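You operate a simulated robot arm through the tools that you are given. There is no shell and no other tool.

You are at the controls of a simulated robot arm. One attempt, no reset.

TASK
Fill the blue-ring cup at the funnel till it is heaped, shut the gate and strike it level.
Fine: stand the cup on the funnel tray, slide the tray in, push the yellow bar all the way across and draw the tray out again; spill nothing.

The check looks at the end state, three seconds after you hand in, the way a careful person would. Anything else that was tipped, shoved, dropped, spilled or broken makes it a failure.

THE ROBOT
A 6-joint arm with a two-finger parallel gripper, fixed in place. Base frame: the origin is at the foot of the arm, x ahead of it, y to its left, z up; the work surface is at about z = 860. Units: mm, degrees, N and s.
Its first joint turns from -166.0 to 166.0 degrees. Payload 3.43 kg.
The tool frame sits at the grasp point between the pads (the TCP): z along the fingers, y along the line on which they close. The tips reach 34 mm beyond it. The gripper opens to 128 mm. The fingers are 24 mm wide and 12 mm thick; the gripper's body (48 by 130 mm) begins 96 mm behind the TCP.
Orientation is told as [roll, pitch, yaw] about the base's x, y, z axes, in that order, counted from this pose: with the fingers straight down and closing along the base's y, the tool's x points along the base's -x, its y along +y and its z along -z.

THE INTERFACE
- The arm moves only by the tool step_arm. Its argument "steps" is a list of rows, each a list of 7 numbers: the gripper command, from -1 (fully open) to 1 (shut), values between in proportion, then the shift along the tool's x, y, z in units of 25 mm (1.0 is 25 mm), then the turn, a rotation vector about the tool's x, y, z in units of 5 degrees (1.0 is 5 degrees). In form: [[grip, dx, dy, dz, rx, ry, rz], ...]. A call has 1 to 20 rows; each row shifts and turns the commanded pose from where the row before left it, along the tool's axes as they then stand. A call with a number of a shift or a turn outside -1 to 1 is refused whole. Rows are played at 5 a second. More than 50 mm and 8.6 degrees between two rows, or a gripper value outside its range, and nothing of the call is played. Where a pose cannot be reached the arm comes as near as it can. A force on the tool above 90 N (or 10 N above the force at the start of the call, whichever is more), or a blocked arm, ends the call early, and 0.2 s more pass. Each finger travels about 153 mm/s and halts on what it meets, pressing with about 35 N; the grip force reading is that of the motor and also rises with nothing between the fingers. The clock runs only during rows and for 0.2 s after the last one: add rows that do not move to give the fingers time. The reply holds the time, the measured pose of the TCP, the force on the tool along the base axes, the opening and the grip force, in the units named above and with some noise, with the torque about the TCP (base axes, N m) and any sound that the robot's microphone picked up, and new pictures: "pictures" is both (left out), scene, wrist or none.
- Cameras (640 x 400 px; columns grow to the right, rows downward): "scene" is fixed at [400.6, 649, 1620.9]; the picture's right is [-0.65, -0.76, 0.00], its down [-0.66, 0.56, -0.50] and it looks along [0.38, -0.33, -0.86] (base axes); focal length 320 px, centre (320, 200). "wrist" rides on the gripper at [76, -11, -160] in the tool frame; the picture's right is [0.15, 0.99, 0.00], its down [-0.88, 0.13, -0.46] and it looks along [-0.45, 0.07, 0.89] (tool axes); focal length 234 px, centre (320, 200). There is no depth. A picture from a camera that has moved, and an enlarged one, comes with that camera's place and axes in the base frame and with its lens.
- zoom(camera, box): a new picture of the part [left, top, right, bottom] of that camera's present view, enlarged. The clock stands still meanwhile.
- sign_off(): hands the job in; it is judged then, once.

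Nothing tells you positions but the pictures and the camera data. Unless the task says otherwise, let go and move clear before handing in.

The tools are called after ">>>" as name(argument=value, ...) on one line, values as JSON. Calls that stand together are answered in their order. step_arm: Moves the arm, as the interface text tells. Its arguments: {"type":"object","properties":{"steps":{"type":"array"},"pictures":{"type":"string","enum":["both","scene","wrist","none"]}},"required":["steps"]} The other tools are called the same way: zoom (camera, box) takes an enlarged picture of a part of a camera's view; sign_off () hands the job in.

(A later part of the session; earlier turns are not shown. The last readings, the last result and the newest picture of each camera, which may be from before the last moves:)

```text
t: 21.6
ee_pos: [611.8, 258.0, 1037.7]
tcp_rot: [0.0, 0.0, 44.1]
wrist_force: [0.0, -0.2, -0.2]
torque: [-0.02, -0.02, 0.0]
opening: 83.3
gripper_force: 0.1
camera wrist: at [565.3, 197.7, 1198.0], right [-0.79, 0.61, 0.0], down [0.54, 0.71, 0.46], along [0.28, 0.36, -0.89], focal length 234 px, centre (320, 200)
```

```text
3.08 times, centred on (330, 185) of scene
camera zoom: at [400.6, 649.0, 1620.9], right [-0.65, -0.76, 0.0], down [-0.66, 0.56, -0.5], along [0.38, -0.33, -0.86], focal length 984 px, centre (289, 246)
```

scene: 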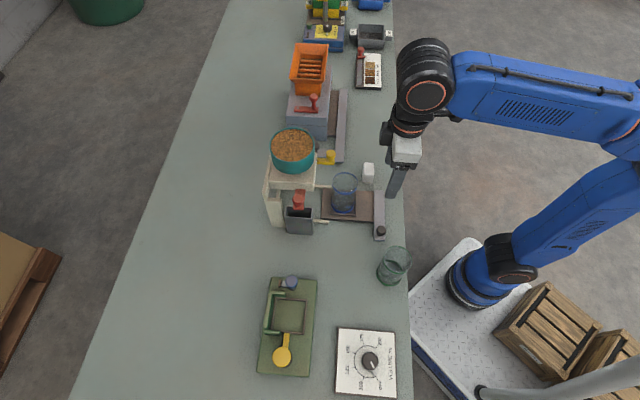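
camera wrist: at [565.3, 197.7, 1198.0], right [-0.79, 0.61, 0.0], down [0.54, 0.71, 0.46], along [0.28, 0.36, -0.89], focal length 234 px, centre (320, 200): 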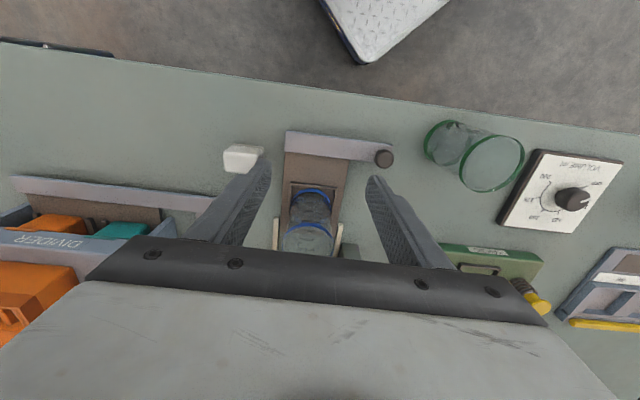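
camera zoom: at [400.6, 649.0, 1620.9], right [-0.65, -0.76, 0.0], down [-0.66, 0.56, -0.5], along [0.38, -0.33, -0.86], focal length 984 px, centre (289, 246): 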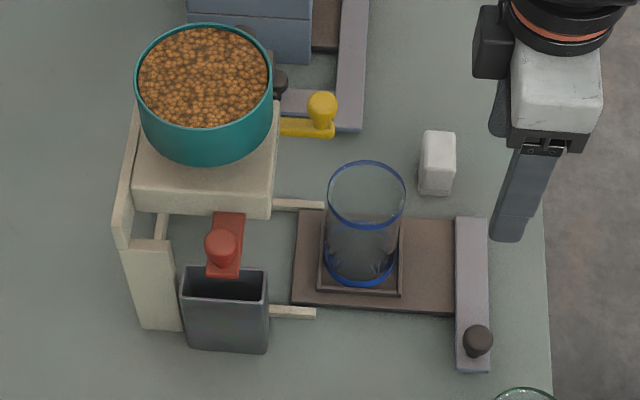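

The cup stands upright in the pocket. Next is the tray's dark knob at about (554,316), top at about z 910: I'll move over it with the fingers partly closed and look before straddling it.

>>> step_arm(steps=[[0.06, 0, 1, 0, 0, 0, 0], [0.06, 0, 1, 0, 0, 0, 0], [0.06, 0, 1, 0, 0, 0, 0], [0.06, 0.04, 0.28, 0.6, 0, 0, 0], [0.06, 0, 0, 1, 0, 0, 0], [0.06, 0, 0, 1, 0, 0, 0], [0.06, 0, 0, 0.5, 0, 0, 0], [0.06, 0, 0, 0, 0, 0, 0]])

>>> zoom(camera="wrist", box=[220, 50, 420, 240])

>>> zoom(camera="scene", box=[320, 170, 440, 290])

```text
t: 23.4
ee_pos: [551.2, 316.9, 959.9]
tcp_rot: [0.1, -0.1, 44.2]
wrist_force: [-0.4, -1.3, 0.7]
torque: [0.02, 0.01, -0.04]
opening: 60.2
gripper_force: 0.0
camera wrist: at [505.1, 255.0, 1120.8], right [-0.79, 0.61, 0.0], down [0.54, 0.71, 0.46], along [0.28, 0.36, -0.89], focal length 234 px, centre (320, 200)
```

scene: 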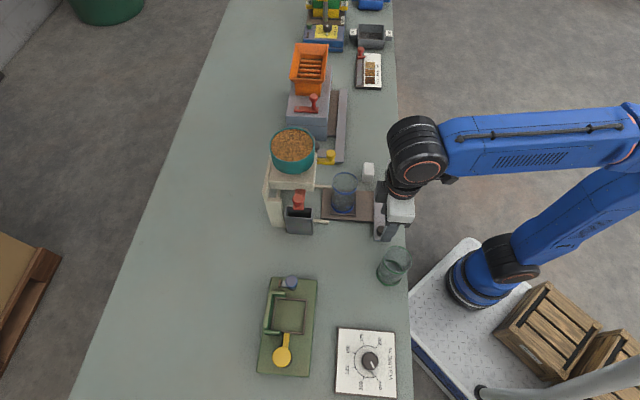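
wrist: 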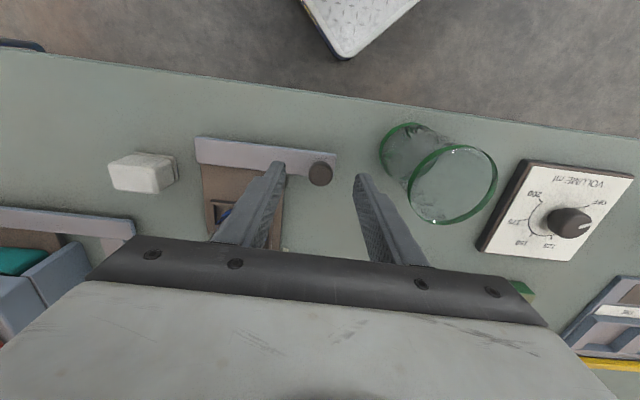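

```text
2.11 times, centred on (320, 145) of wrist
camera zoom: at [505.1, 255.0, 1120.8], right [-0.79, 0.61, 0.0], down [0.54, 0.71, 0.46], along [0.28, 0.36, -0.89], focal length 493 px, centre (320, 316)
```

zoom: 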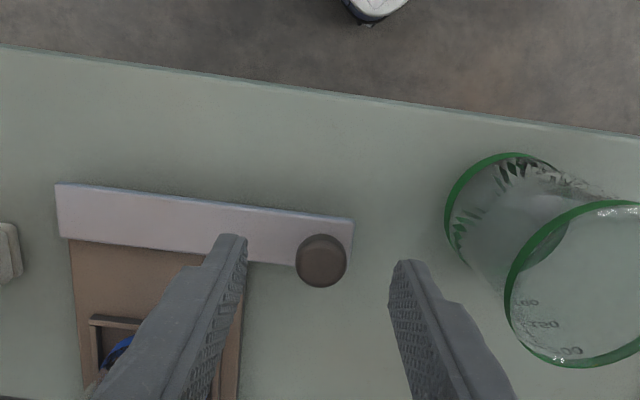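

```text
3.33 times, centred on (380, 230) of scene
camera zoom: at [400.6, 649.0, 1620.9], right [-0.65, -0.76, 0.0], down [-0.66, 0.56, -0.5], along [0.38, -0.33, -0.86], focal length 1066 px, centre (120, 100)
```

zoom: 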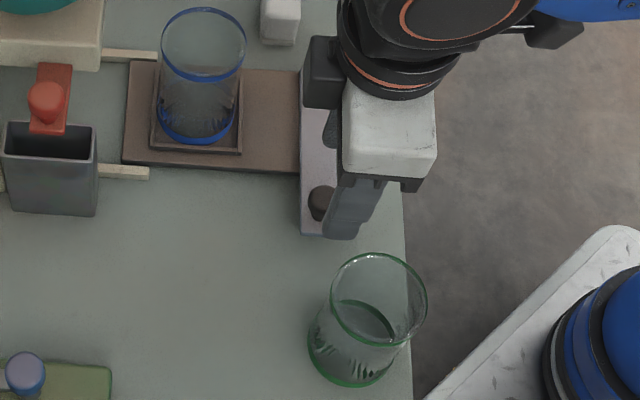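

The knob is centred between the fingers. I descend to straddle it and close gently.

>>> step_arm(steps=[[0.06, -0.08, 0, 0.7, 0, 0, 0], [0.06, 0, 0, 0.7, 0, 0, 0], [0.06, 0, 0, 0, 0, 0, 0]], pictures="wrist")

>>> zoom(camera="wrist", box=[220, 50, 420, 240])

>>> zoom(camera="scene", box=[350, 200, 420, 260])

```text
t: 24.2
ee_pos: [554.9, 320.1, 924.2]
tcp_rot: [0.0, 0.1, 44.1]
wrist_force: [0.0, 1.0, -0.1]
torque: [0.0, 0.0, 0.01]
opening: 59.9
gripper_force: 0.1
camera wrist: at [507.9, 257.1, 1085.1], right [-0.79, 0.61, 0.0], down [0.54, 0.71, 0.46], along [0.28, 0.36, -0.89], focal length 234 px, centre (320, 200)
```

wrist: 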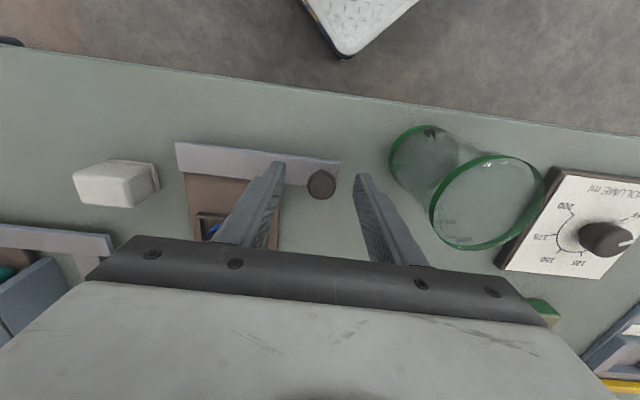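

```text
2.11 times, centred on (320, 145) of wrist
camera zoom: at [507.9, 257.1, 1085.1], right [-0.79, 0.61, 0.0], down [0.54, 0.71, 0.46], along [0.28, 0.36, -0.89], focal length 493 px, centre (320, 316)
```

zoom: 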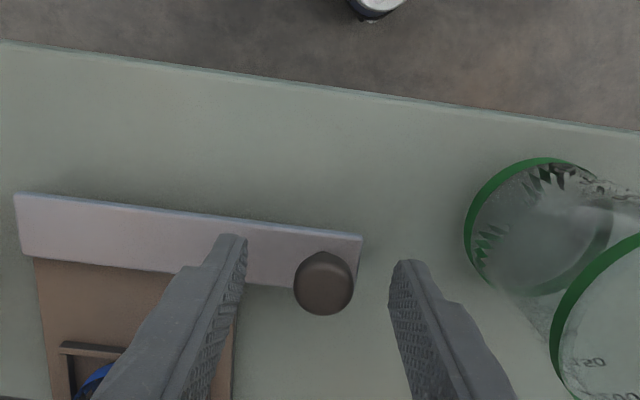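

```text
6.67 times, centred on (385, 230) of scene
camera zoom: at [400.6, 649.0, 1620.9], right [-0.65, -0.76, 0.0], down [-0.66, 0.56, -0.5], along [0.38, -0.33, -0.86], focal length 2131 px, centre (-113, 0)
```

zoom: 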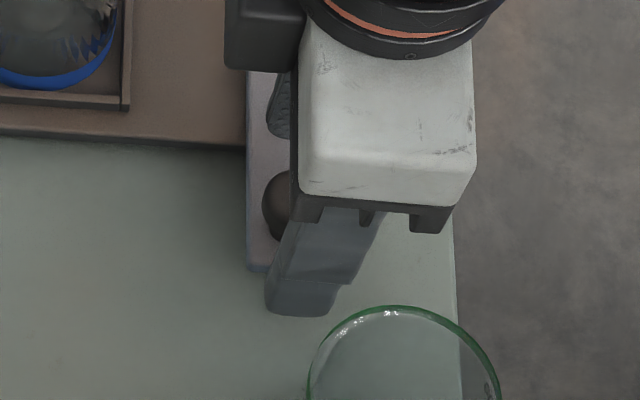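

>>> step_arm(steps=[[0.06, 0.06, 0, 0.16, 0, 0, 0], [0.06, 0, 0, 0, 0, 0, 0], [0.4, 0, 0, 0, 0, 0, 0], [0.7, 0, 0, 0, 0, 0, 0], [0.9, 0, 0, 0, 0, 0, 0], [0.9, 0, 0, 0, 0, 0, 0]], pictures="wrist")

>>> zoom(camera="wrist", box=[220, 50, 420, 240])

>>> zoom(camera="scene", box=[350, 200, 420, 260])

```text
t: 25.6
ee_pos: [552.3, 319.3, 921.5]
tcp_rot: [0.0, 0.0, 44.1]
wrist_force: [-19.7, 20.9, -2.8]
torque: [0.56, 0.22, 0.11]
opening: 23.6
gripper_force: 45.1
camera wrist: at [505.9, 257.2, 1081.7], right [-0.79, 0.61, 0.0], down [0.54, 0.71, 0.46], along [0.28, 0.36, -0.89], focal length 234 px, centre (320, 200)
```

wrist: 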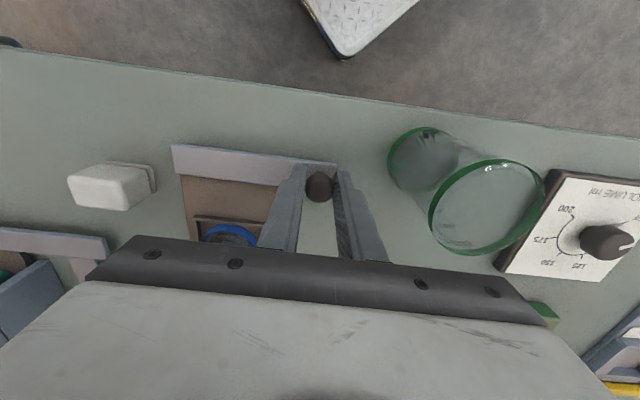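

```text
2.11 times, centred on (320, 145) of wrist
camera zoom: at [505.9, 257.2, 1081.7], right [-0.79, 0.61, 0.0], down [0.54, 0.71, 0.46], along [0.28, 0.36, -0.89], focal length 493 px, centre (320, 316)
```

zoom: 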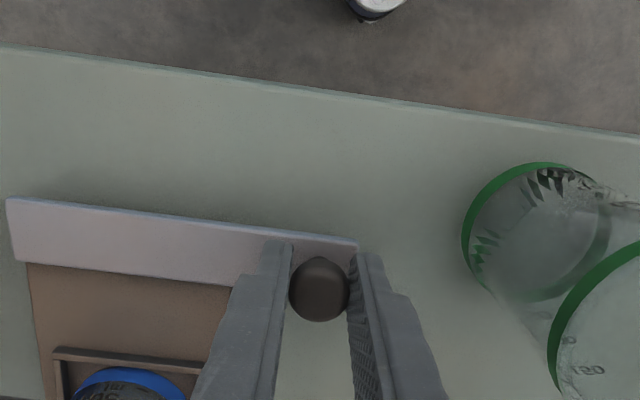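

```text
6.67 times, centred on (385, 230) of scene
camera zoom: at [400.6, 649.0, 1620.9], right [-0.65, -0.76, 0.0], down [-0.66, 0.56, -0.5], along [0.38, -0.33, -0.86], focal length 2131 px, centre (-113, 0)
```

zoom: 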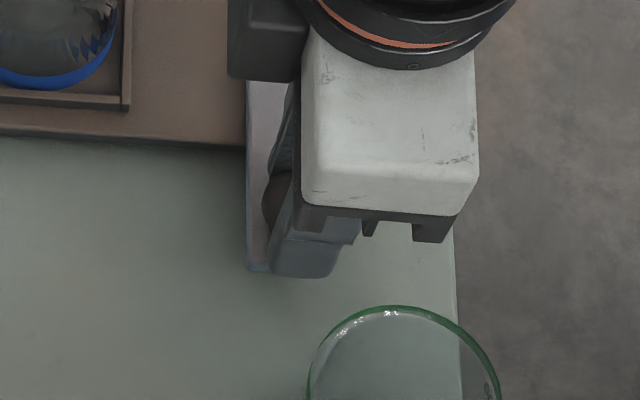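

The knob is gripped, with about 28 N of sideways force from a 2–3 mm misalignment. I'll relieve that and then test sliding the tray in by a little.

>>> step_arm(steps=[[0.9, 0, 0.08, 0, 0, 0, 0], [0.9, -0.1, 0, 0, 0, 0, 0], [0.9, -0.2, 0, 0, 0, 0, 0], [0.9, -0.2, 0, 0, 0, 0, 0], [0.9, 0, 0, 0, 0, 0, 0]])

>>> zoom(camera="scene", box=[260, 120, 400, 250])

```text
t: 26.8
ee_pos: [561.3, 326.3, 920.2]
tcp_rot: [0.0, 0.2, 44.1]
wrist_force: [-0.9, 0.4, -9.2]
torque: [-0.52, 0.57, -0.05]
opening: 23.4
gripper_force: 45.3
camera wrist: at [514.4, 266.2, 1081.9], right [-0.79, 0.61, 0.0], down [0.54, 0.71, 0.45], along [0.28, 0.36, -0.89], focal length 234 px, centre (320, 200)
```

scene: 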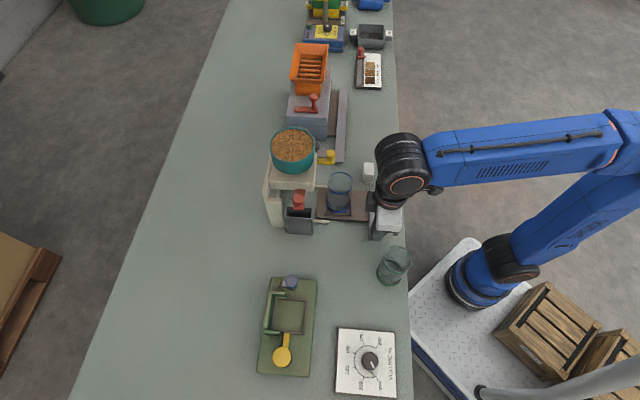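
wrist: 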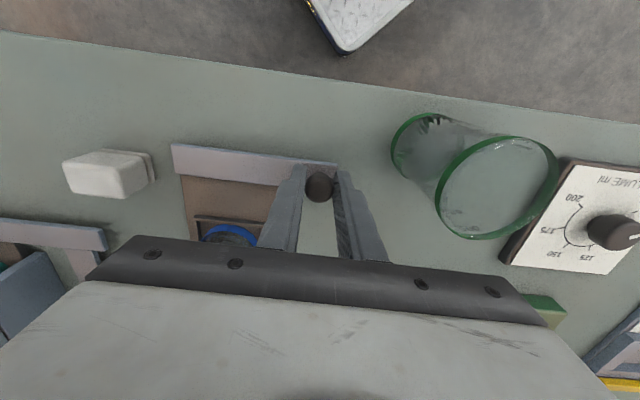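

```text
3.08 times, centred on (330, 185) of scene
camera zoom: at [400.6, 649.0, 1620.9], right [-0.65, -0.76, 0.0], down [-0.66, 0.56, -0.5], along [0.38, -0.33, -0.86], focal length 984 px, centre (289, 246)
```

zoom: 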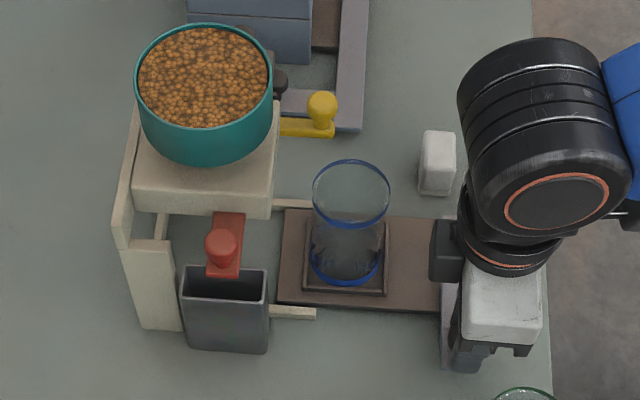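

The tray slides freely and the cup rides upright. I continue sliding in at a moderate pace.

>>> step_arm(steps=[[0.9, -0.3, 0, 0, 0, 0, 0], [0.9, -0.4, 0, 0, 0, 0, 0], [0.9, -0.4, 0, 0, 0, 0, 0], [0.9, -0.4, 0, 0, 0, 0, 0], [0.9, -0.4, 0, 0, 0, 0, 0], [0.9, -0.4, 0, 0, 0, 0, 0], [0.9, -0.4, 0, 0, 0, 0, 0], [0.9, -0.2, 0, 0, 0, 0, 0], [0.9, 0, 0, 0, 0, 0, 0]])

>>> zoom(camera="scene", box=[260, 120, 400, 250])

>>> zoom(camera="wrist", box=[120, 100, 400, 260])

```text
t: 28.8
ee_pos: [612.4, 378.8, 920.4]
tcp_rot: [0.0, 0.0, 44.1]
wrist_force: [-0.6, 1.2, 3.5]
torque: [0.12, -0.01, 0.0]
opening: 23.2
gripper_force: 44.6
camera wrist: at [565.9, 317.5, 1081.8], right [-0.79, 0.61, 0.0], down [0.54, 0.71, 0.46], along [0.28, 0.36, -0.89], focal length 234 px, centre (320, 200)
```

scene: 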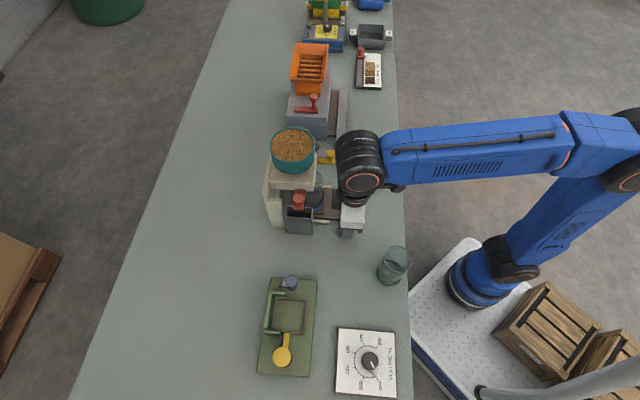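
wrist: 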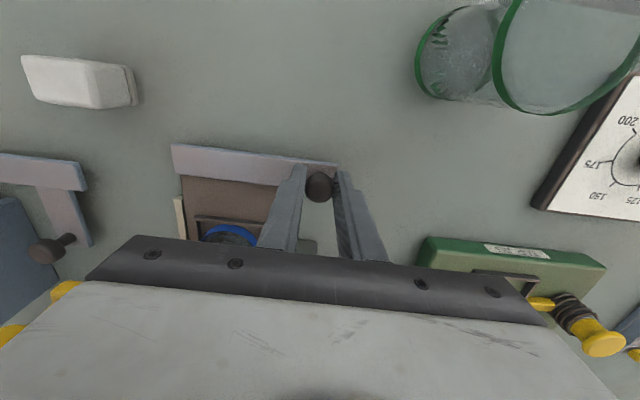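

```text
3.08 times, centred on (330, 185) of scene
camera zoom: at [400.6, 649.0, 1620.9], right [-0.65, -0.76, 0.0], down [-0.66, 0.56, -0.5], along [0.38, -0.33, -0.86], focal length 984 px, centre (289, 246)
```

zoom: 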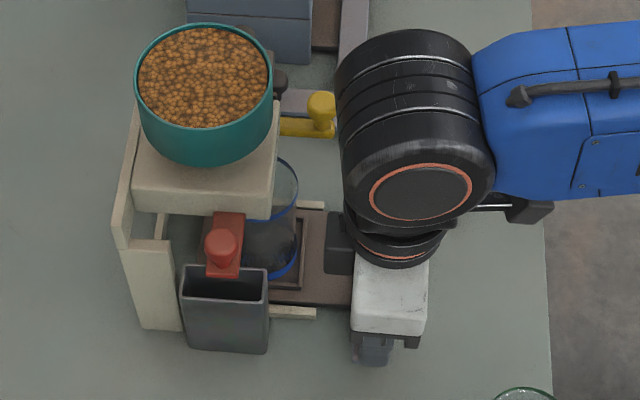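

```text
2.29 times, centred on (260, 180) of wrist
camera zoom: at [565.9, 317.5, 1081.8], right [-0.79, 0.61, 0.0], down [0.54, 0.71, 0.46], along [0.28, 0.36, -0.89], focal length 535 px, centre (457, 246)
```

zoom: 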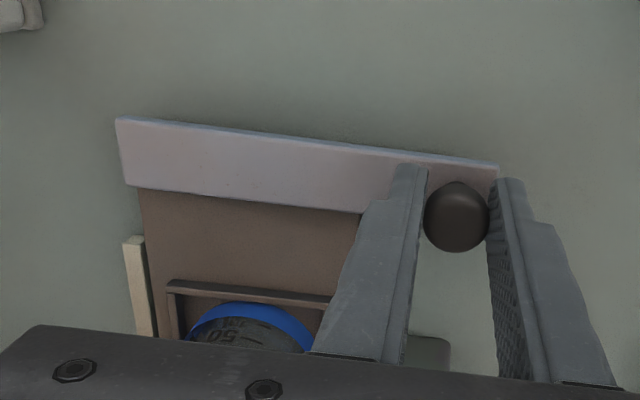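

The cup is passing cleanly under the funnel box. I continue in smaller steps to find the end stop.

>>> step_arm(steps=[[0.9, -0.3, 0, 0, 0, 0, 0], [0.9, -0.3, 0, 0, 0, 0, 0], [0.9, -0.2, 0, 0, 0, 0, 0], [0.9, 0, 0, 0, 0, 0, 0]], pictures="none")

>>> step_arm(steps=[[0.9, -0.2, 0, 0, 0, 0, 0], [0.9, 0, 0, 0, 0, 0, 0]], pictures="both")

>>> zoom(camera="scene", box=[260, 120, 400, 250])

```text
t: 29.8
ee_pos: [625.3, 393.6, 920.8]
tcp_rot: [0.0, 0.0, 44.0]
wrist_force: [-5.6, 6.8, 11.5]
torque: [0.03, 0.21, 0.0]
opening: 23.4
gripper_force: 44.9
```

```text
t: 30.4
ee_pos: [630.0, 396.4, 920.1]
tcp_rot: [0.0, 0.0, 44.1]
wrist_force: [-11.1, 9.9, 10.2]
torque: [0.44, -0.06, 0.07]
opening: 23.0
gripper_force: 44.9
camera wrist: at [583.6, 335.1, 1081.6], right [-0.79, 0.61, 0.0], down [0.54, 0.71, 0.46], along [0.28, 0.36, -0.89], focal length 234 px, centre (320, 200)
```

scene: 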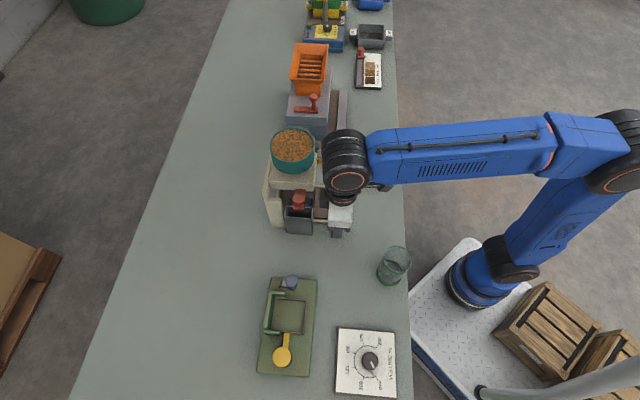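
wrist: 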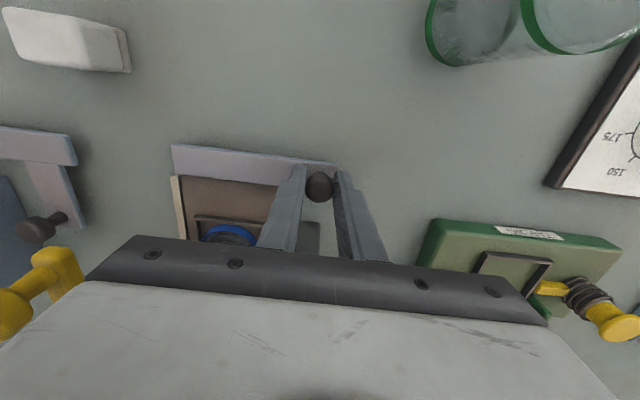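

```text
3.08 times, centred on (330, 185) of scene
camera zoom: at [400.6, 649.0, 1620.9], right [-0.65, -0.76, 0.0], down [-0.66, 0.56, -0.5], along [0.38, -0.33, -0.86], focal length 984 px, centre (289, 246)
```

zoom: 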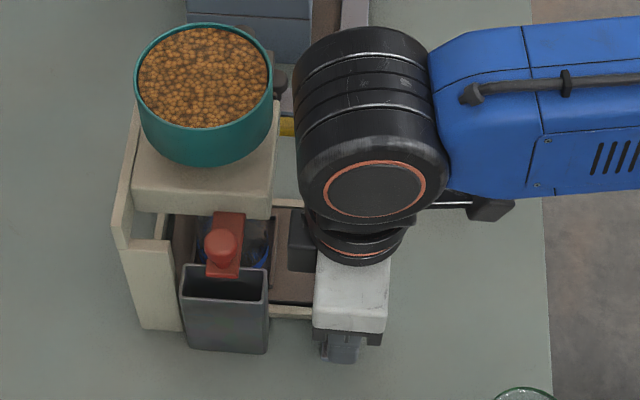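

No stop yet after 109 mm. I continue with 5 mm steps and a tiny lateral relief.

>>> step_arm(steps=[[0.9, -0.2, 0.04, 0, 0, 0, 0], [0.9, 0, 0, 0, 0, 0, 0]], pictures="none")

>>> step_arm(steps=[[0.9, -0.2, 0, 0, 0, 0, 0], [0.9, 0, 0, 0, 0, 0, 0]], pictures="none")

```text
t: 31.0
ee_pos: [633.7, 399.7, 920.8]
tcp_rot: [0.0, -0.1, 44.0]
wrist_force: [-11.4, 6.7, 3.4]
torque: [0.48, -0.19, 0.03]
opening: 23.5
gripper_force: 45.0
```

```text
t: 31.6
ee_pos: [636.6, 401.9, 920.8]
tcp_rot: [0.0, 0.1, 44.2]
wrist_force: [-21.5, -6.4, -2.8]
torque: [0.15, 0.1, -0.1]
opening: 23.2
gripper_force: 45.5
```

>>> step_arm(steps=[[0.9, -0.12, 0, 0, 0, 0, 0], [0.9, 0, 0, 0, 0, 0, 0]], pictures="both")

>>> zoom(camera="scene", box=[260, 120, 400, 250])

```text
t: 32.2
ee_pos: [637.9, 404.8, 920.5]
tcp_rot: [0.0, 0.0, 44.1]
wrist_force: [-30.2, -15.6, -4.9]
torque: [-0.31, 0.57, -0.02]
opening: 23.1
gripper_force: 45.0
camera wrist: at [592.2, 343.7, 1082.0], right [-0.79, 0.61, 0.0], down [0.54, 0.71, 0.46], along [0.28, 0.36, -0.89], focal length 234 px, centre (320, 200)
```

scene: 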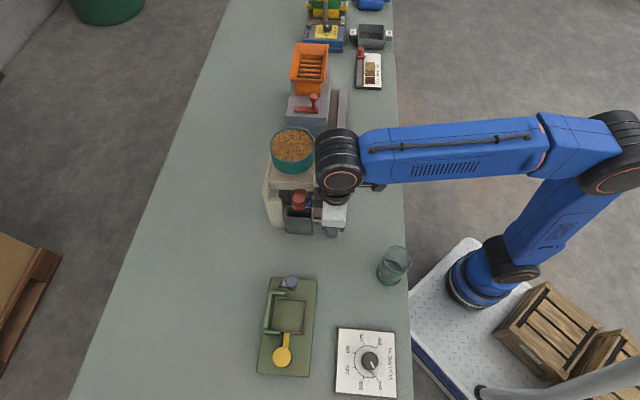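
wrist: 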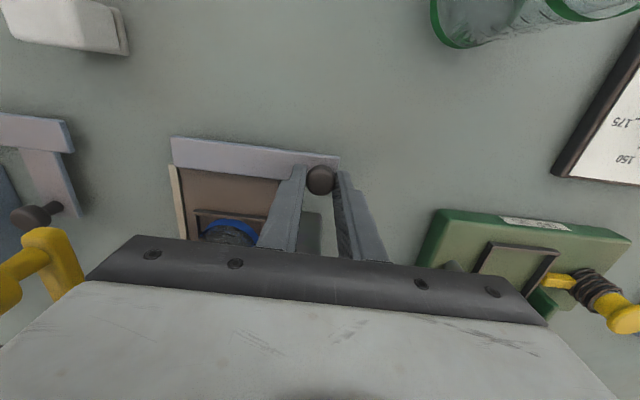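

```text
3.08 times, centred on (330, 185) of scene
camera zoom: at [400.6, 649.0, 1620.9], right [-0.65, -0.76, 0.0], down [-0.66, 0.56, -0.5], along [0.38, -0.33, -0.86], focal length 984 px, centre (289, 246)
```

zoom: 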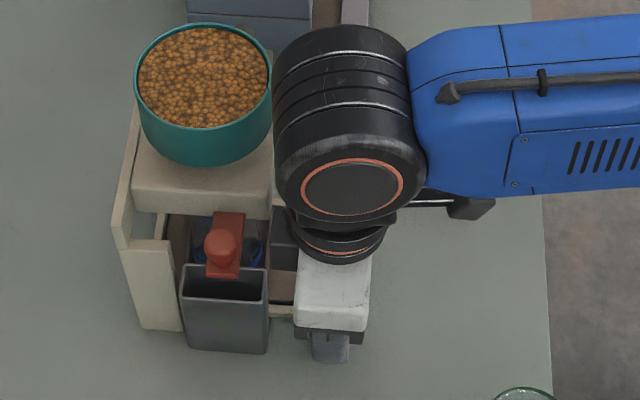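

The tray has reached its end stop (about 117 mm in, with the pocket under the hopper). I release the knob, raise, retreat and tilt for a front view of the cup, gate and bar.

>>> step_arm(steps=[[0.5, 0, 0, 0, 0, 0, 0], [0.06, 0, 0, 0, 0, 0, 0], [0.06, 0, 0, 0, 0, 0, 0], [0.06, 0, 0, -1, 0, 0, 0], [0.06, 0, 0, -1, 0, 0, 0], [0.06, 0, 0, -1, 0, 0, 0], [0.06, 0, 0, -1, 0, 0, 0], [0.06, 0, 0, -0.8, 0, 0, 0], [0.06, 1, -0.4, 0, 0, 0, 0], [0.06, 1, -0.4, 0, 0, 0, 0], [0.06, 1, -0.4, 0, 0, 0, 0], [0.06, 1, -0.4, 0, 0, 0, 0], [0.06, 0, 0, 0, 0, 0, 0]], pictures="scene")

>>> step_arm(steps=[[0.06, 0, 0, 0, 0, -1, 0], [0.06, 0, 0, 0, 0, -1, 0], [0.06, 0, 0, 0, 0, -1, 0], [0.06, 0, 0, 0, 0, -1, 0], [0.06, 0, 0, 0, 0, -1, 0], [0.06, 0, 0, 0, 0, -1, 0], [0.06, 0, 0, 0, 0, -1, 0], [0.06, 0, 0, 0, 0, -1, 0], [0.06, 0, 0, 0, 0, -1, 0], [0.06, 0, 0, 0, 0, -1, 0], [0.06, 0, 0, 0, 0, -1, 0], [0.06, 0, 0, 0, 0, -1, 0], [0.06, 0, 0, 0, 0, -1, 0], [0.06, 0, 0, 0, 0, 0, 0]])

>>> zoom(camera="wrist", box=[200, 40, 440, 240])

```text
t: 35.0
ee_pos: [594.2, 304.6, 1041.1]
tcp_rot: [0.0, 0.0, 44.2]
wrist_force: [0.4, 0.3, -0.1]
torque: [-0.01, -0.05, -0.02]
opening: 60.1
gripper_force: 0.1
```

scene: 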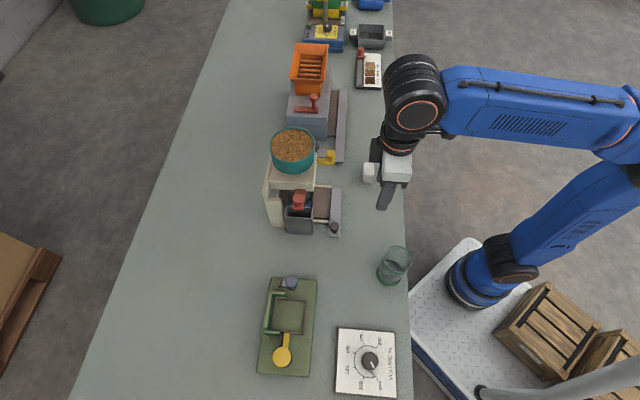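

```text
t: 38.0
ee_pos: [596.0, 307.3, 1040.3]
tcp_rot: [-0.1, -65.2, 44.0]
wrist_force: [-0.8, -0.2, 0.2]
torque: [0.0, 0.01, 0.02]
opening: 60.3
gripper_force: 0.2
camera wrist: at [477.1, 175.5, 1040.6], right [-0.73, 0.67, -0.13], down [-0.12, 0.06, 0.99], along [0.67, 0.74, 0.03], focal length 234 px, centre (320, 200)
```

scene: 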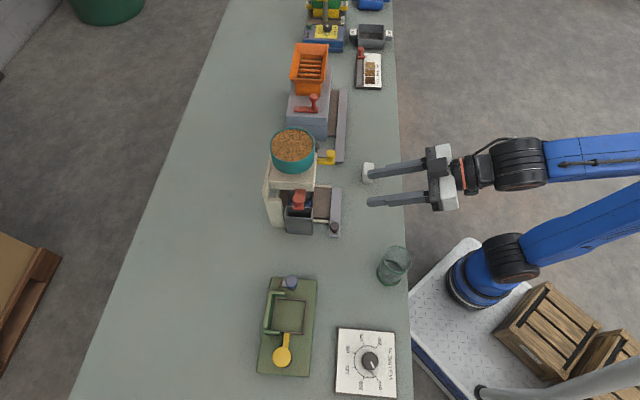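
wrist: 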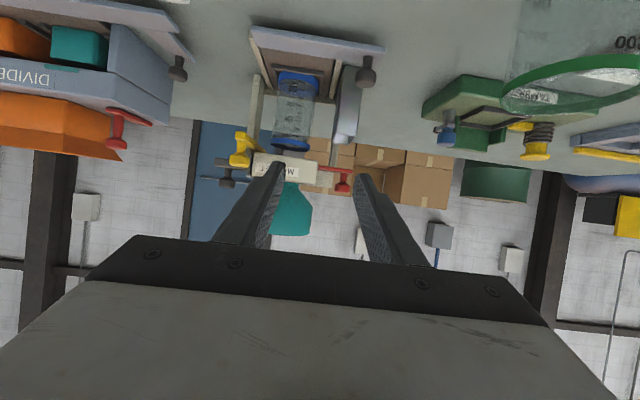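

```text
2.00 times, centred on (320, 140) of wrist
camera zoom: at [477.1, 175.5, 1040.6], right [-0.73, 0.67, -0.13], down [-0.12, 0.06, 0.99], along [0.67, 0.74, 0.03], focal length 468 px, centre (320, 320)
```

zoom: 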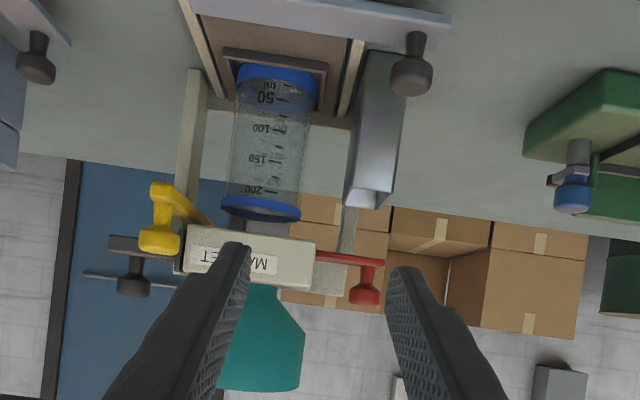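

The view is clear: the cup is under the box with its rim just below it, and the red slide sticks out to the right with about 26 mm between box and knob (knob near f≈815, g≈-150, z≈1026). I'll approach it from the front with the fingers opened to 36 mm and stop short to check.

>>> step_arm(steps=[[0.44, 0, 0.88, 0, 0, 0, 0], [0.44, 0, 0.88, 0, 0, 0, 0], [0.44, -0.418, 0, 0.967, 0, 0, 0], [0.44, -0.418, 0, 0.967, 0, 0, 0], [0.44, -0.418, 0, 0.967, 0, 0, 0], [0.44, -0.418, 0, 0.967, 0, 0, 0], [0.44, 0, 0, 0, 0, 0, 0]])

>>> zoom(camera="wrist", box=[180, 40, 420, 240])

>>> zoom(camera="scene", box=[250, 150, 370, 250])

```text
t: 39.6
ee_pos: [641.5, 410.8, 1037.6]
tcp_rot: [0.0, -65.1, 44.0]
wrist_force: [-0.2, 0.4, 1.0]
torque: [0.0, 0.02, 0.02]
opening: 35.8
gripper_force: 0.0
camera wrist: at [521.6, 279.7, 1037.9], right [-0.73, 0.67, -0.13], down [-0.12, 0.06, 0.99], along [0.67, 0.74, 0.03], focal length 234 px, centre (320, 200)
```

scene: 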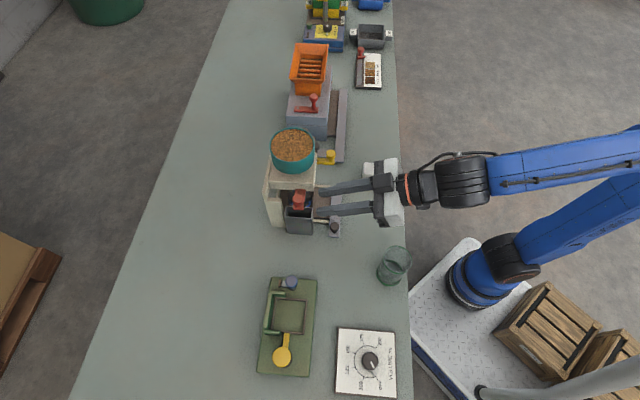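
wrist: 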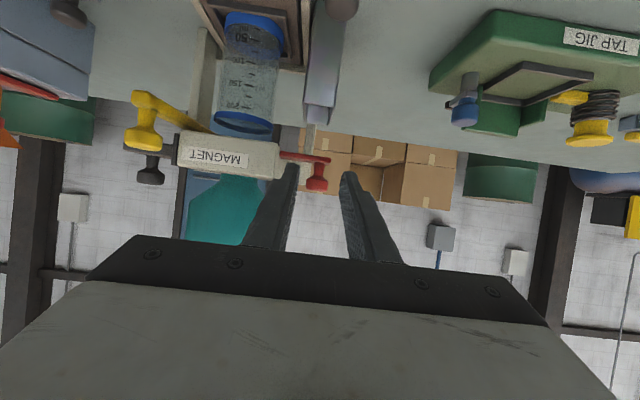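

```text
2.00 times, centred on (300, 140) of wrist
camera zoom: at [521.6, 279.7, 1037.9], right [-0.73, 0.67, -0.13], down [-0.12, 0.06, 0.99], along [0.67, 0.74, 0.03], focal length 468 px, centre (360, 320)
```

zoom: 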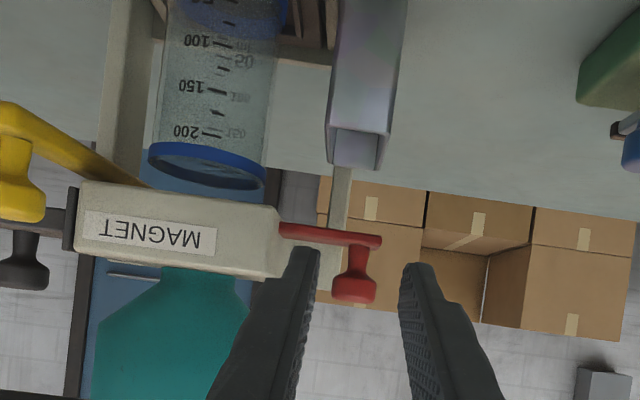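

```text
4.00 times, centred on (310, 200) of scene
camera zoom: at [400.6, 649.0, 1620.9], right [-0.65, -0.76, 0.0], down [-0.66, 0.56, -0.5], along [0.38, -0.33, -0.86], focal length 1279 px, centre (360, 200)
```

zoom: 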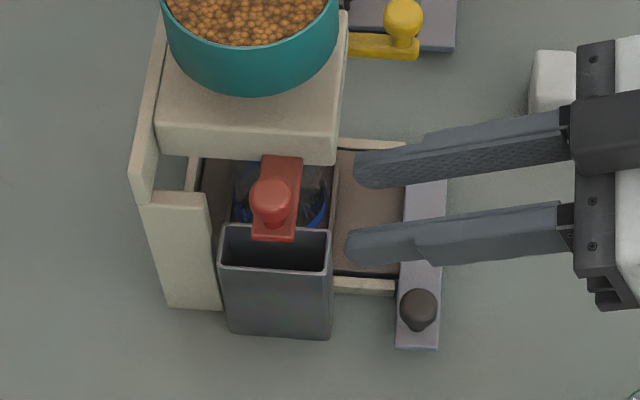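

The fingers line up with the red knob (1–2 mm off laterally, with clearance to the box). I move forward the last 53 mm so they straddle the knob.

>>> step_arm(steps=[[0.44, -0.225, 0.04, 0.486, 0, 0, 0], [0.44, -0.225, 0.03, 0.486, 0, 0, 0], [0.44, -0.225, 0, 0.486, 0, 0, 0], [0.44, -0.225, 0, 0.486, 0, 0, 0], [0.44, 0, 0, 0, 0, 0, 0]])

>>> zoom(camera="wrist", box=[180, 40, 420, 240])

>>> zoom(camera="scene", box=[260, 160, 350, 240])

```text
t: 40.8
ee_pos: [677.9, 450.0, 1036.0]
tcp_rot: [0.0, -65.0, 44.1]
wrist_force: [0.3, 0.8, -1.7]
torque: [0.01, -0.03, -0.02]
opening: 35.7
gripper_force: 0.0
camera wrist: at [559.1, 319.1, 1036.7], right [-0.73, 0.67, -0.13], down [-0.12, 0.06, 0.99], along [0.67, 0.74, 0.03], focal length 234 px, centre (320, 200)
```

scene: 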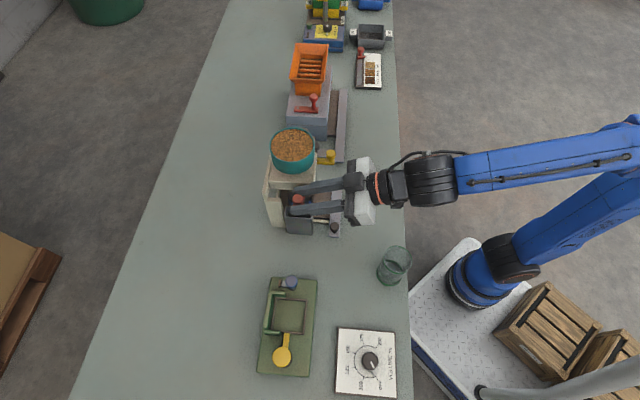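
wrist: 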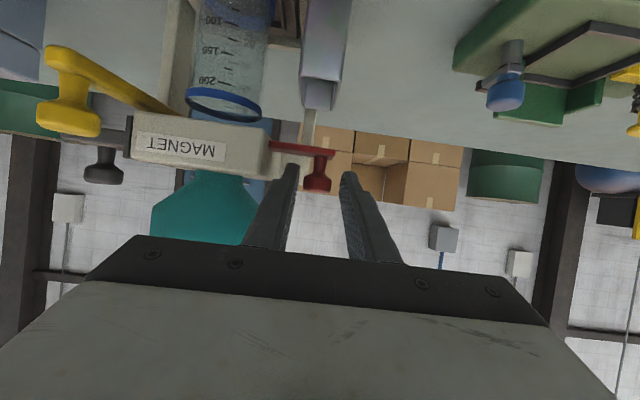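

```text
2.00 times, centred on (300, 140) of wrist
camera zoom: at [559.1, 319.1, 1036.7], right [-0.73, 0.67, -0.13], down [-0.12, 0.06, 0.99], along [0.67, 0.74, 0.03], focal length 468 px, centre (360, 320)
```

zoom: 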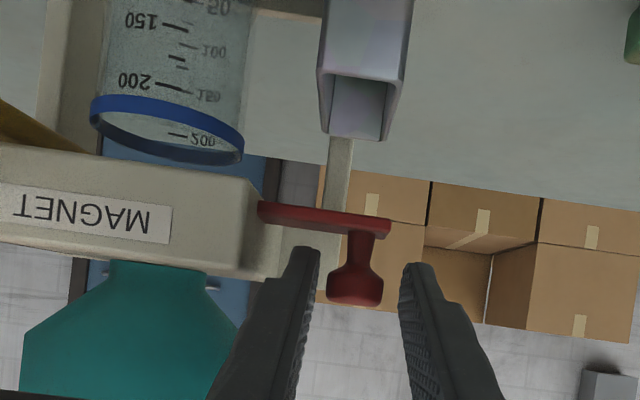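

```text
5.00 times, centred on (305, 200) of scene
camera zoom: at [400.6, 649.0, 1620.9], right [-0.65, -0.76, 0.0], down [-0.66, 0.56, -0.5], along [0.38, -0.33, -0.86], focal length 1598 px, centre (395, 200)
```

zoom: 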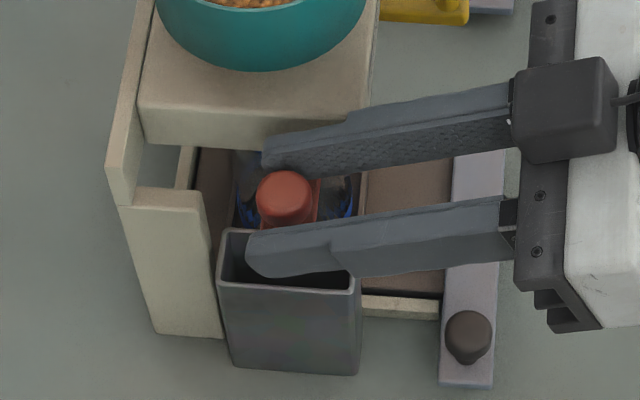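

The knob head sits between the fingers. I close on it gently.

>>> step_arm(steps=[[0.5, 0, -0.03, 0, 0, 0, 0], [0.58, 0, 0, 0, 0, 0, 0], [0.7, 0, 0, 0, 0, 0, 0], [0.8, 0, 0, 0, 0, 0, 0], [0.8, 0, 0, 0, 0, 0, 0]])

>>> zoom(camera="wrist", box=[180, 40, 420, 240])

>>> zoom(camera="scene", box=[260, 160, 350, 240])

```text
t: 42.0
ee_pos: [677.0, 451.2, 1036.5]
tcp_rot: [0.0, -65.0, 44.1]
wrist_force: [0.9, -0.2, 0.3]
torque: [0.03, -0.03, -0.03]
opening: 23.1
gripper_force: 45.0
camera wrist: at [559.5, 318.7, 1036.7], right [-0.73, 0.67, -0.13], down [-0.12, 0.07, 0.99], along [0.67, 0.74, 0.03], focal length 234 px, centre (320, 200)
```

scene: 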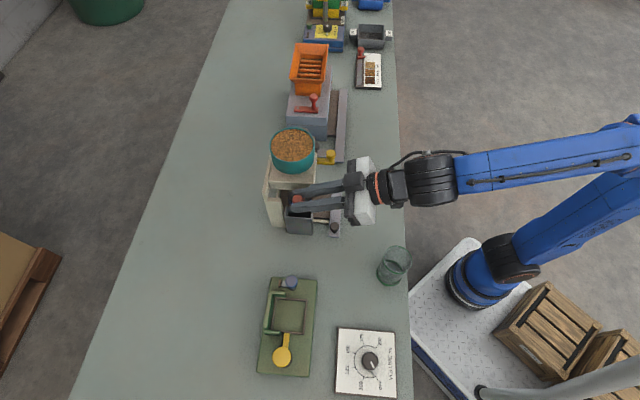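
wrist: 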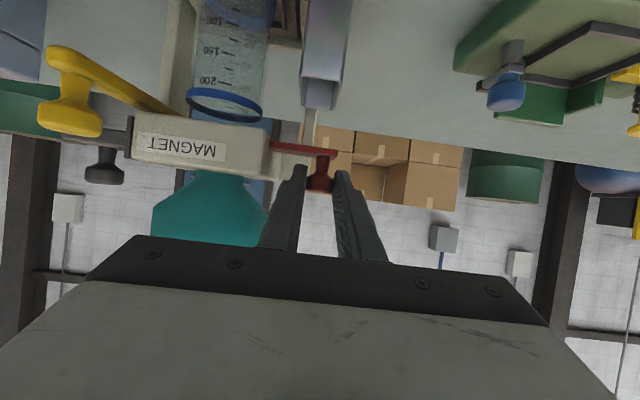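

```text
2.00 times, centred on (300, 140) of wrist
camera zoom: at [559.5, 318.7, 1036.7], right [-0.73, 0.67, -0.13], down [-0.12, 0.07, 0.99], along [0.67, 0.74, 0.03], focal length 468 px, centre (360, 320)
```

zoom: 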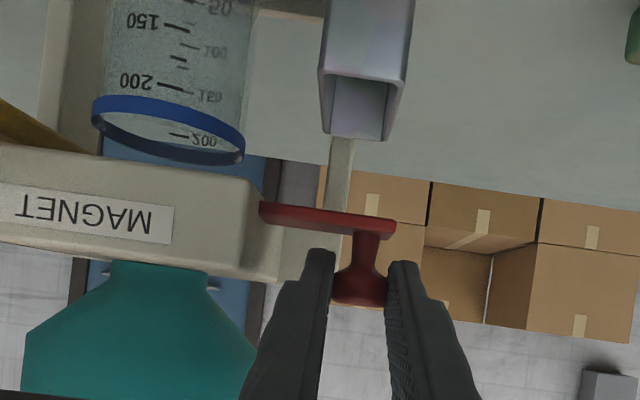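

```text
5.00 times, centred on (305, 200) of scene
camera zoom: at [400.6, 649.0, 1620.9], right [-0.65, -0.76, 0.0], down [-0.66, 0.56, -0.5], along [0.38, -0.33, -0.86], focal length 1598 px, centre (395, 200)
```

zoom: 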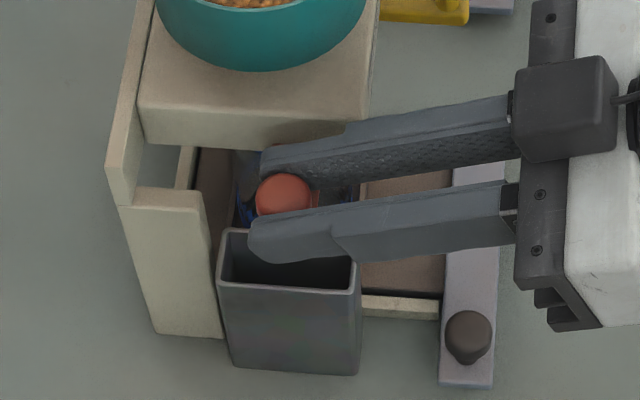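

The gate knob is gripped with no side load. I pull the slide outward a few millimetres and watch the cup.

>>> step_arm(steps=[[0.8, 0, 0.2, 0, 0, 0, 0]], pictures="wrist")

>>> zoom(camera="wrist", box=[180, 0, 380, 200])

```text
t: 42.4
ee_pos: [674.4, 452.6, 1036.6]
tcp_rot: [0.1, -64.9, 44.0]
wrist_force: [-5.3, -5.2, -1.4]
torque: [-0.04, -0.09, 0.04]
opening: 23.1
gripper_force: 45.0
camera wrist: at [556.0, 322.3, 1036.8], right [-0.73, 0.67, -0.13], down [-0.12, 0.07, 0.99], along [0.67, 0.74, 0.03], focal length 234 px, centre (320, 200)
```

wrist: 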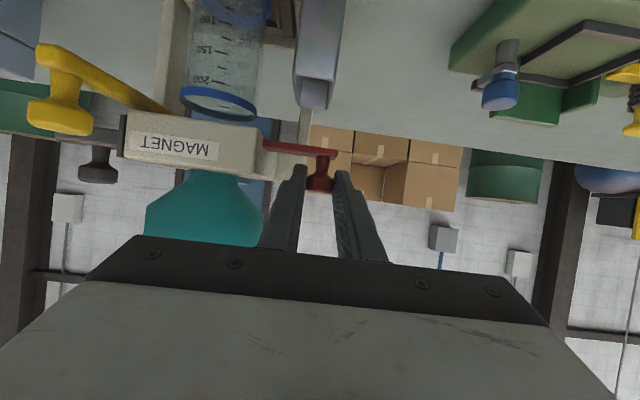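

```text
2.00 times, centred on (280, 100) of wrist
camera zoom: at [556.0, 322.3, 1036.8], right [-0.73, 0.67, -0.13], down [-0.12, 0.07, 0.99], along [0.67, 0.74, 0.03], focal length 468 px, centre (400, 400)
```

zoom: 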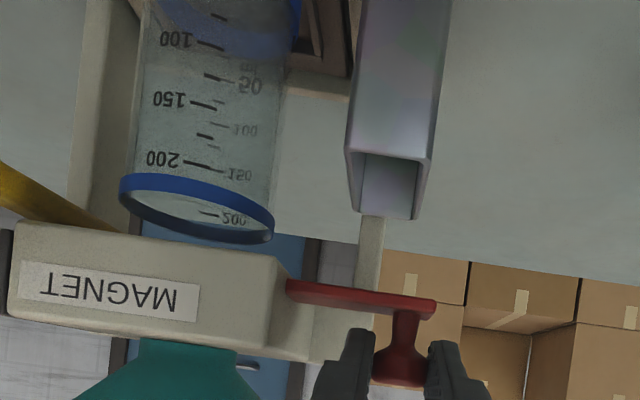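

The slide moves freely outward with no flow yet. I pull a bit more.

>>> step_arm(steps=[[0.8, 0, 0.3, 0, 0, 0, 0]], pictures="wrist")

>>> zoom(camera="wrist", box=[180, 0, 380, 200])

```text
t: 42.8
ee_pos: [668.8, 460.1, 1036.9]
tcp_rot: [0.0, -65.0, 44.1]
wrist_force: [-1.1, -2.0, -0.5]
torque: [-0.06, 0.01, -0.03]
opening: 22.7
gripper_force: 44.8
camera wrist: at [550.4, 327.8, 1036.7], right [-0.73, 0.67, -0.13], down [-0.12, 0.07, 0.99], along [0.67, 0.74, 0.03], focal length 234 px, centre (320, 200)
```

wrist: 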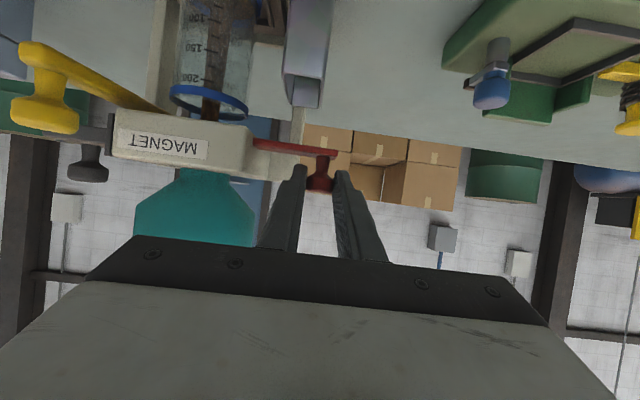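

```text
2.00 times, centred on (280, 100) of wrist
camera zoom: at [550.4, 327.8, 1036.7], right [-0.73, 0.67, -0.13], down [-0.12, 0.07, 0.99], along [0.67, 0.74, 0.03], focal length 468 px, centre (400, 400)
```

zoom: 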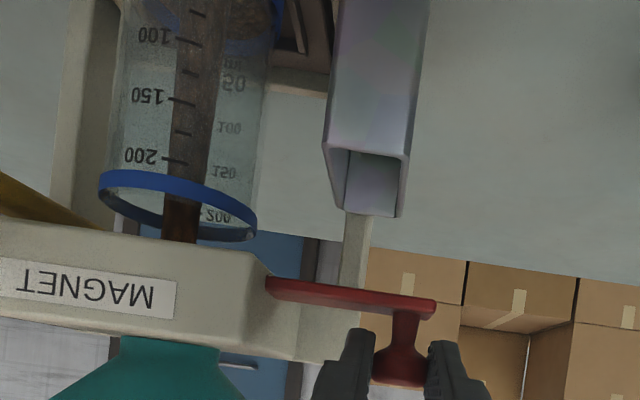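

Grains are flowing into the cup. I hold and watch the level in single ticks.

>>> step_arm(steps=[[0.8, 0, 0, 0, 0, 0, 0]], pictures="wrist")

>>> zoom(camera="wrist", box=[150, 0, 310, 130])

```text
t: 43.2
ee_pos: [669.4, 458.8, 1035.6]
tcp_rot: [0.0, -65.0, 44.2]
wrist_force: [-0.4, -0.1, -1.1]
torque: [-0.01, 0.0, -0.04]
opening: 22.9
gripper_force: 45.2
camera wrist: at [550.3, 327.9, 1036.7], right [-0.73, 0.67, -0.13], down [-0.12, 0.07, 0.99], along [0.67, 0.74, 0.03], focal length 234 px, centre (320, 200)
```

wrist: 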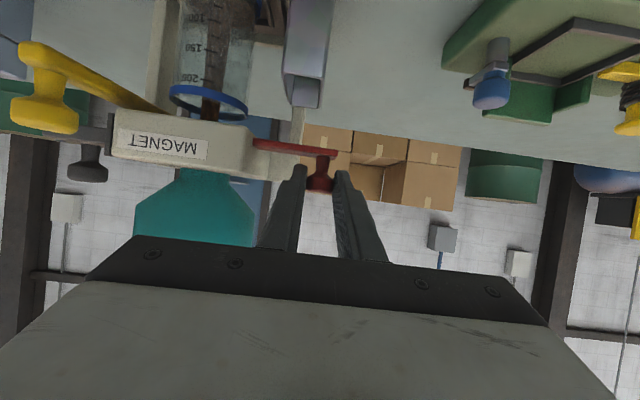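

```text
3.08 times, centred on (230, 65) of wrist
camera zoom: at [550.3, 327.9, 1036.7], right [-0.73, 0.67, -0.13], down [-0.12, 0.07, 0.99], along [0.67, 0.74, 0.03], focal length 720 px, centre (597, 615)
```

zoom: 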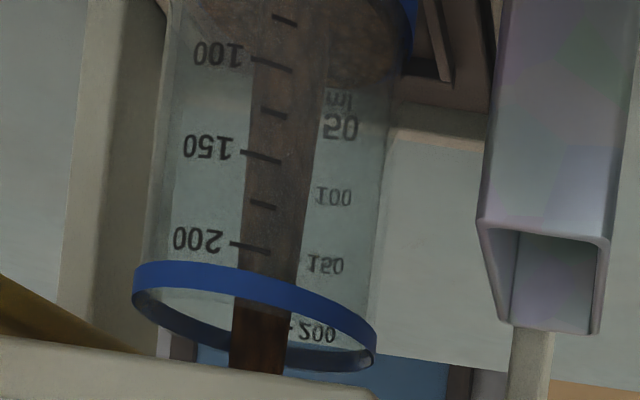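

>>> step_arm(steps=[[0.8, 0, 0, 0, 0, 0, 0]], pictures="wrist")

>>> zoom(camera="wrist", box=[150, 0, 310, 130])

```text
t: 43.6
ee_pos: [670.0, 459.9, 1036.0]
tcp_rot: [0.0, -64.9, 44.1]
wrist_force: [-0.2, -0.5, -1.9]
torque: [0.03, -0.01, 0.0]
opening: 22.6
gripper_force: 45.2
camera wrist: at [550.4, 327.9, 1036.7], right [-0.73, 0.67, -0.13], down [-0.12, 0.07, 0.99], along [0.67, 0.74, 0.03], focal length 234 px, centre (320, 200)
```

wrist: 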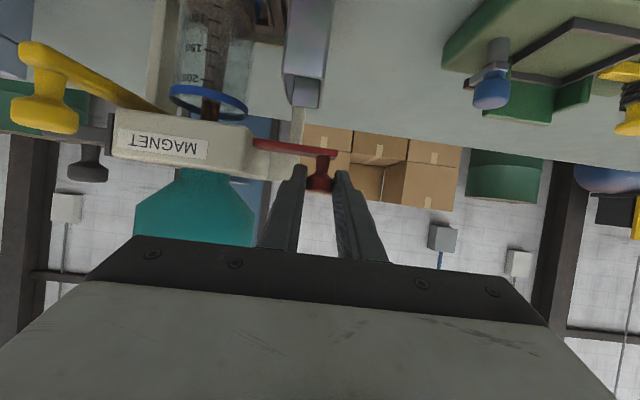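

```text
3.08 times, centred on (230, 65) of wrist
camera zoom: at [550.4, 327.9, 1036.7], right [-0.73, 0.67, -0.13], down [-0.12, 0.07, 0.99], along [0.67, 0.74, 0.03], focal length 720 px, centre (597, 615)
```

zoom: 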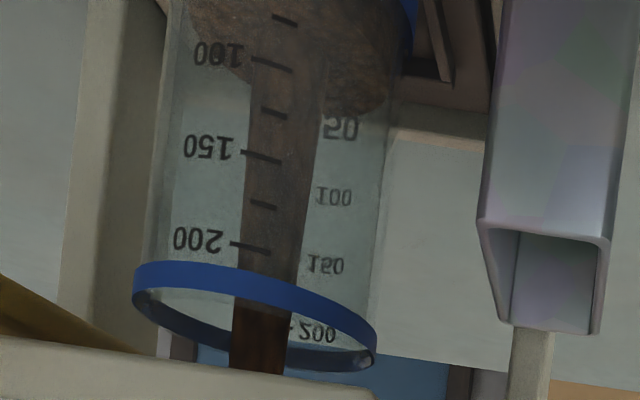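

>>> step_arm(steps=[[0.8, 0, 0, 0, 0, 0, 0]], pictures="wrist")

>>> zoom(camera="wrist", box=[150, 0, 310, 130])

```text
t: 44.0
ee_pos: [669.2, 459.0, 1036.8]
tcp_rot: [0.1, -65.0, 44.1]
wrist_force: [0.5, 0.6, -0.5]
torque: [0.0, -0.02, 0.0]
opening: 23.0
gripper_force: 45.4
camera wrist: at [550.4, 327.9, 1036.7], right [-0.73, 0.67, -0.13], down [-0.12, 0.07, 0.99], along [0.67, 0.74, 0.03], focal length 234 px, centre (320, 200)
```

wrist: 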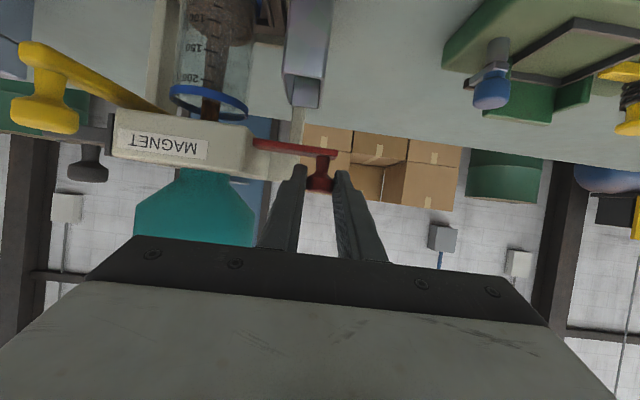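

```text
3.08 times, centred on (230, 65) of wrist
camera zoom: at [550.4, 327.9, 1036.7], right [-0.73, 0.67, -0.13], down [-0.12, 0.07, 0.99], along [0.67, 0.74, 0.03], focal length 720 px, centre (597, 615)
```

zoom: 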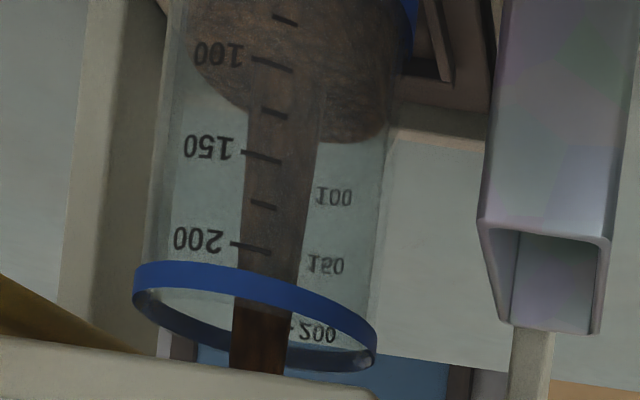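

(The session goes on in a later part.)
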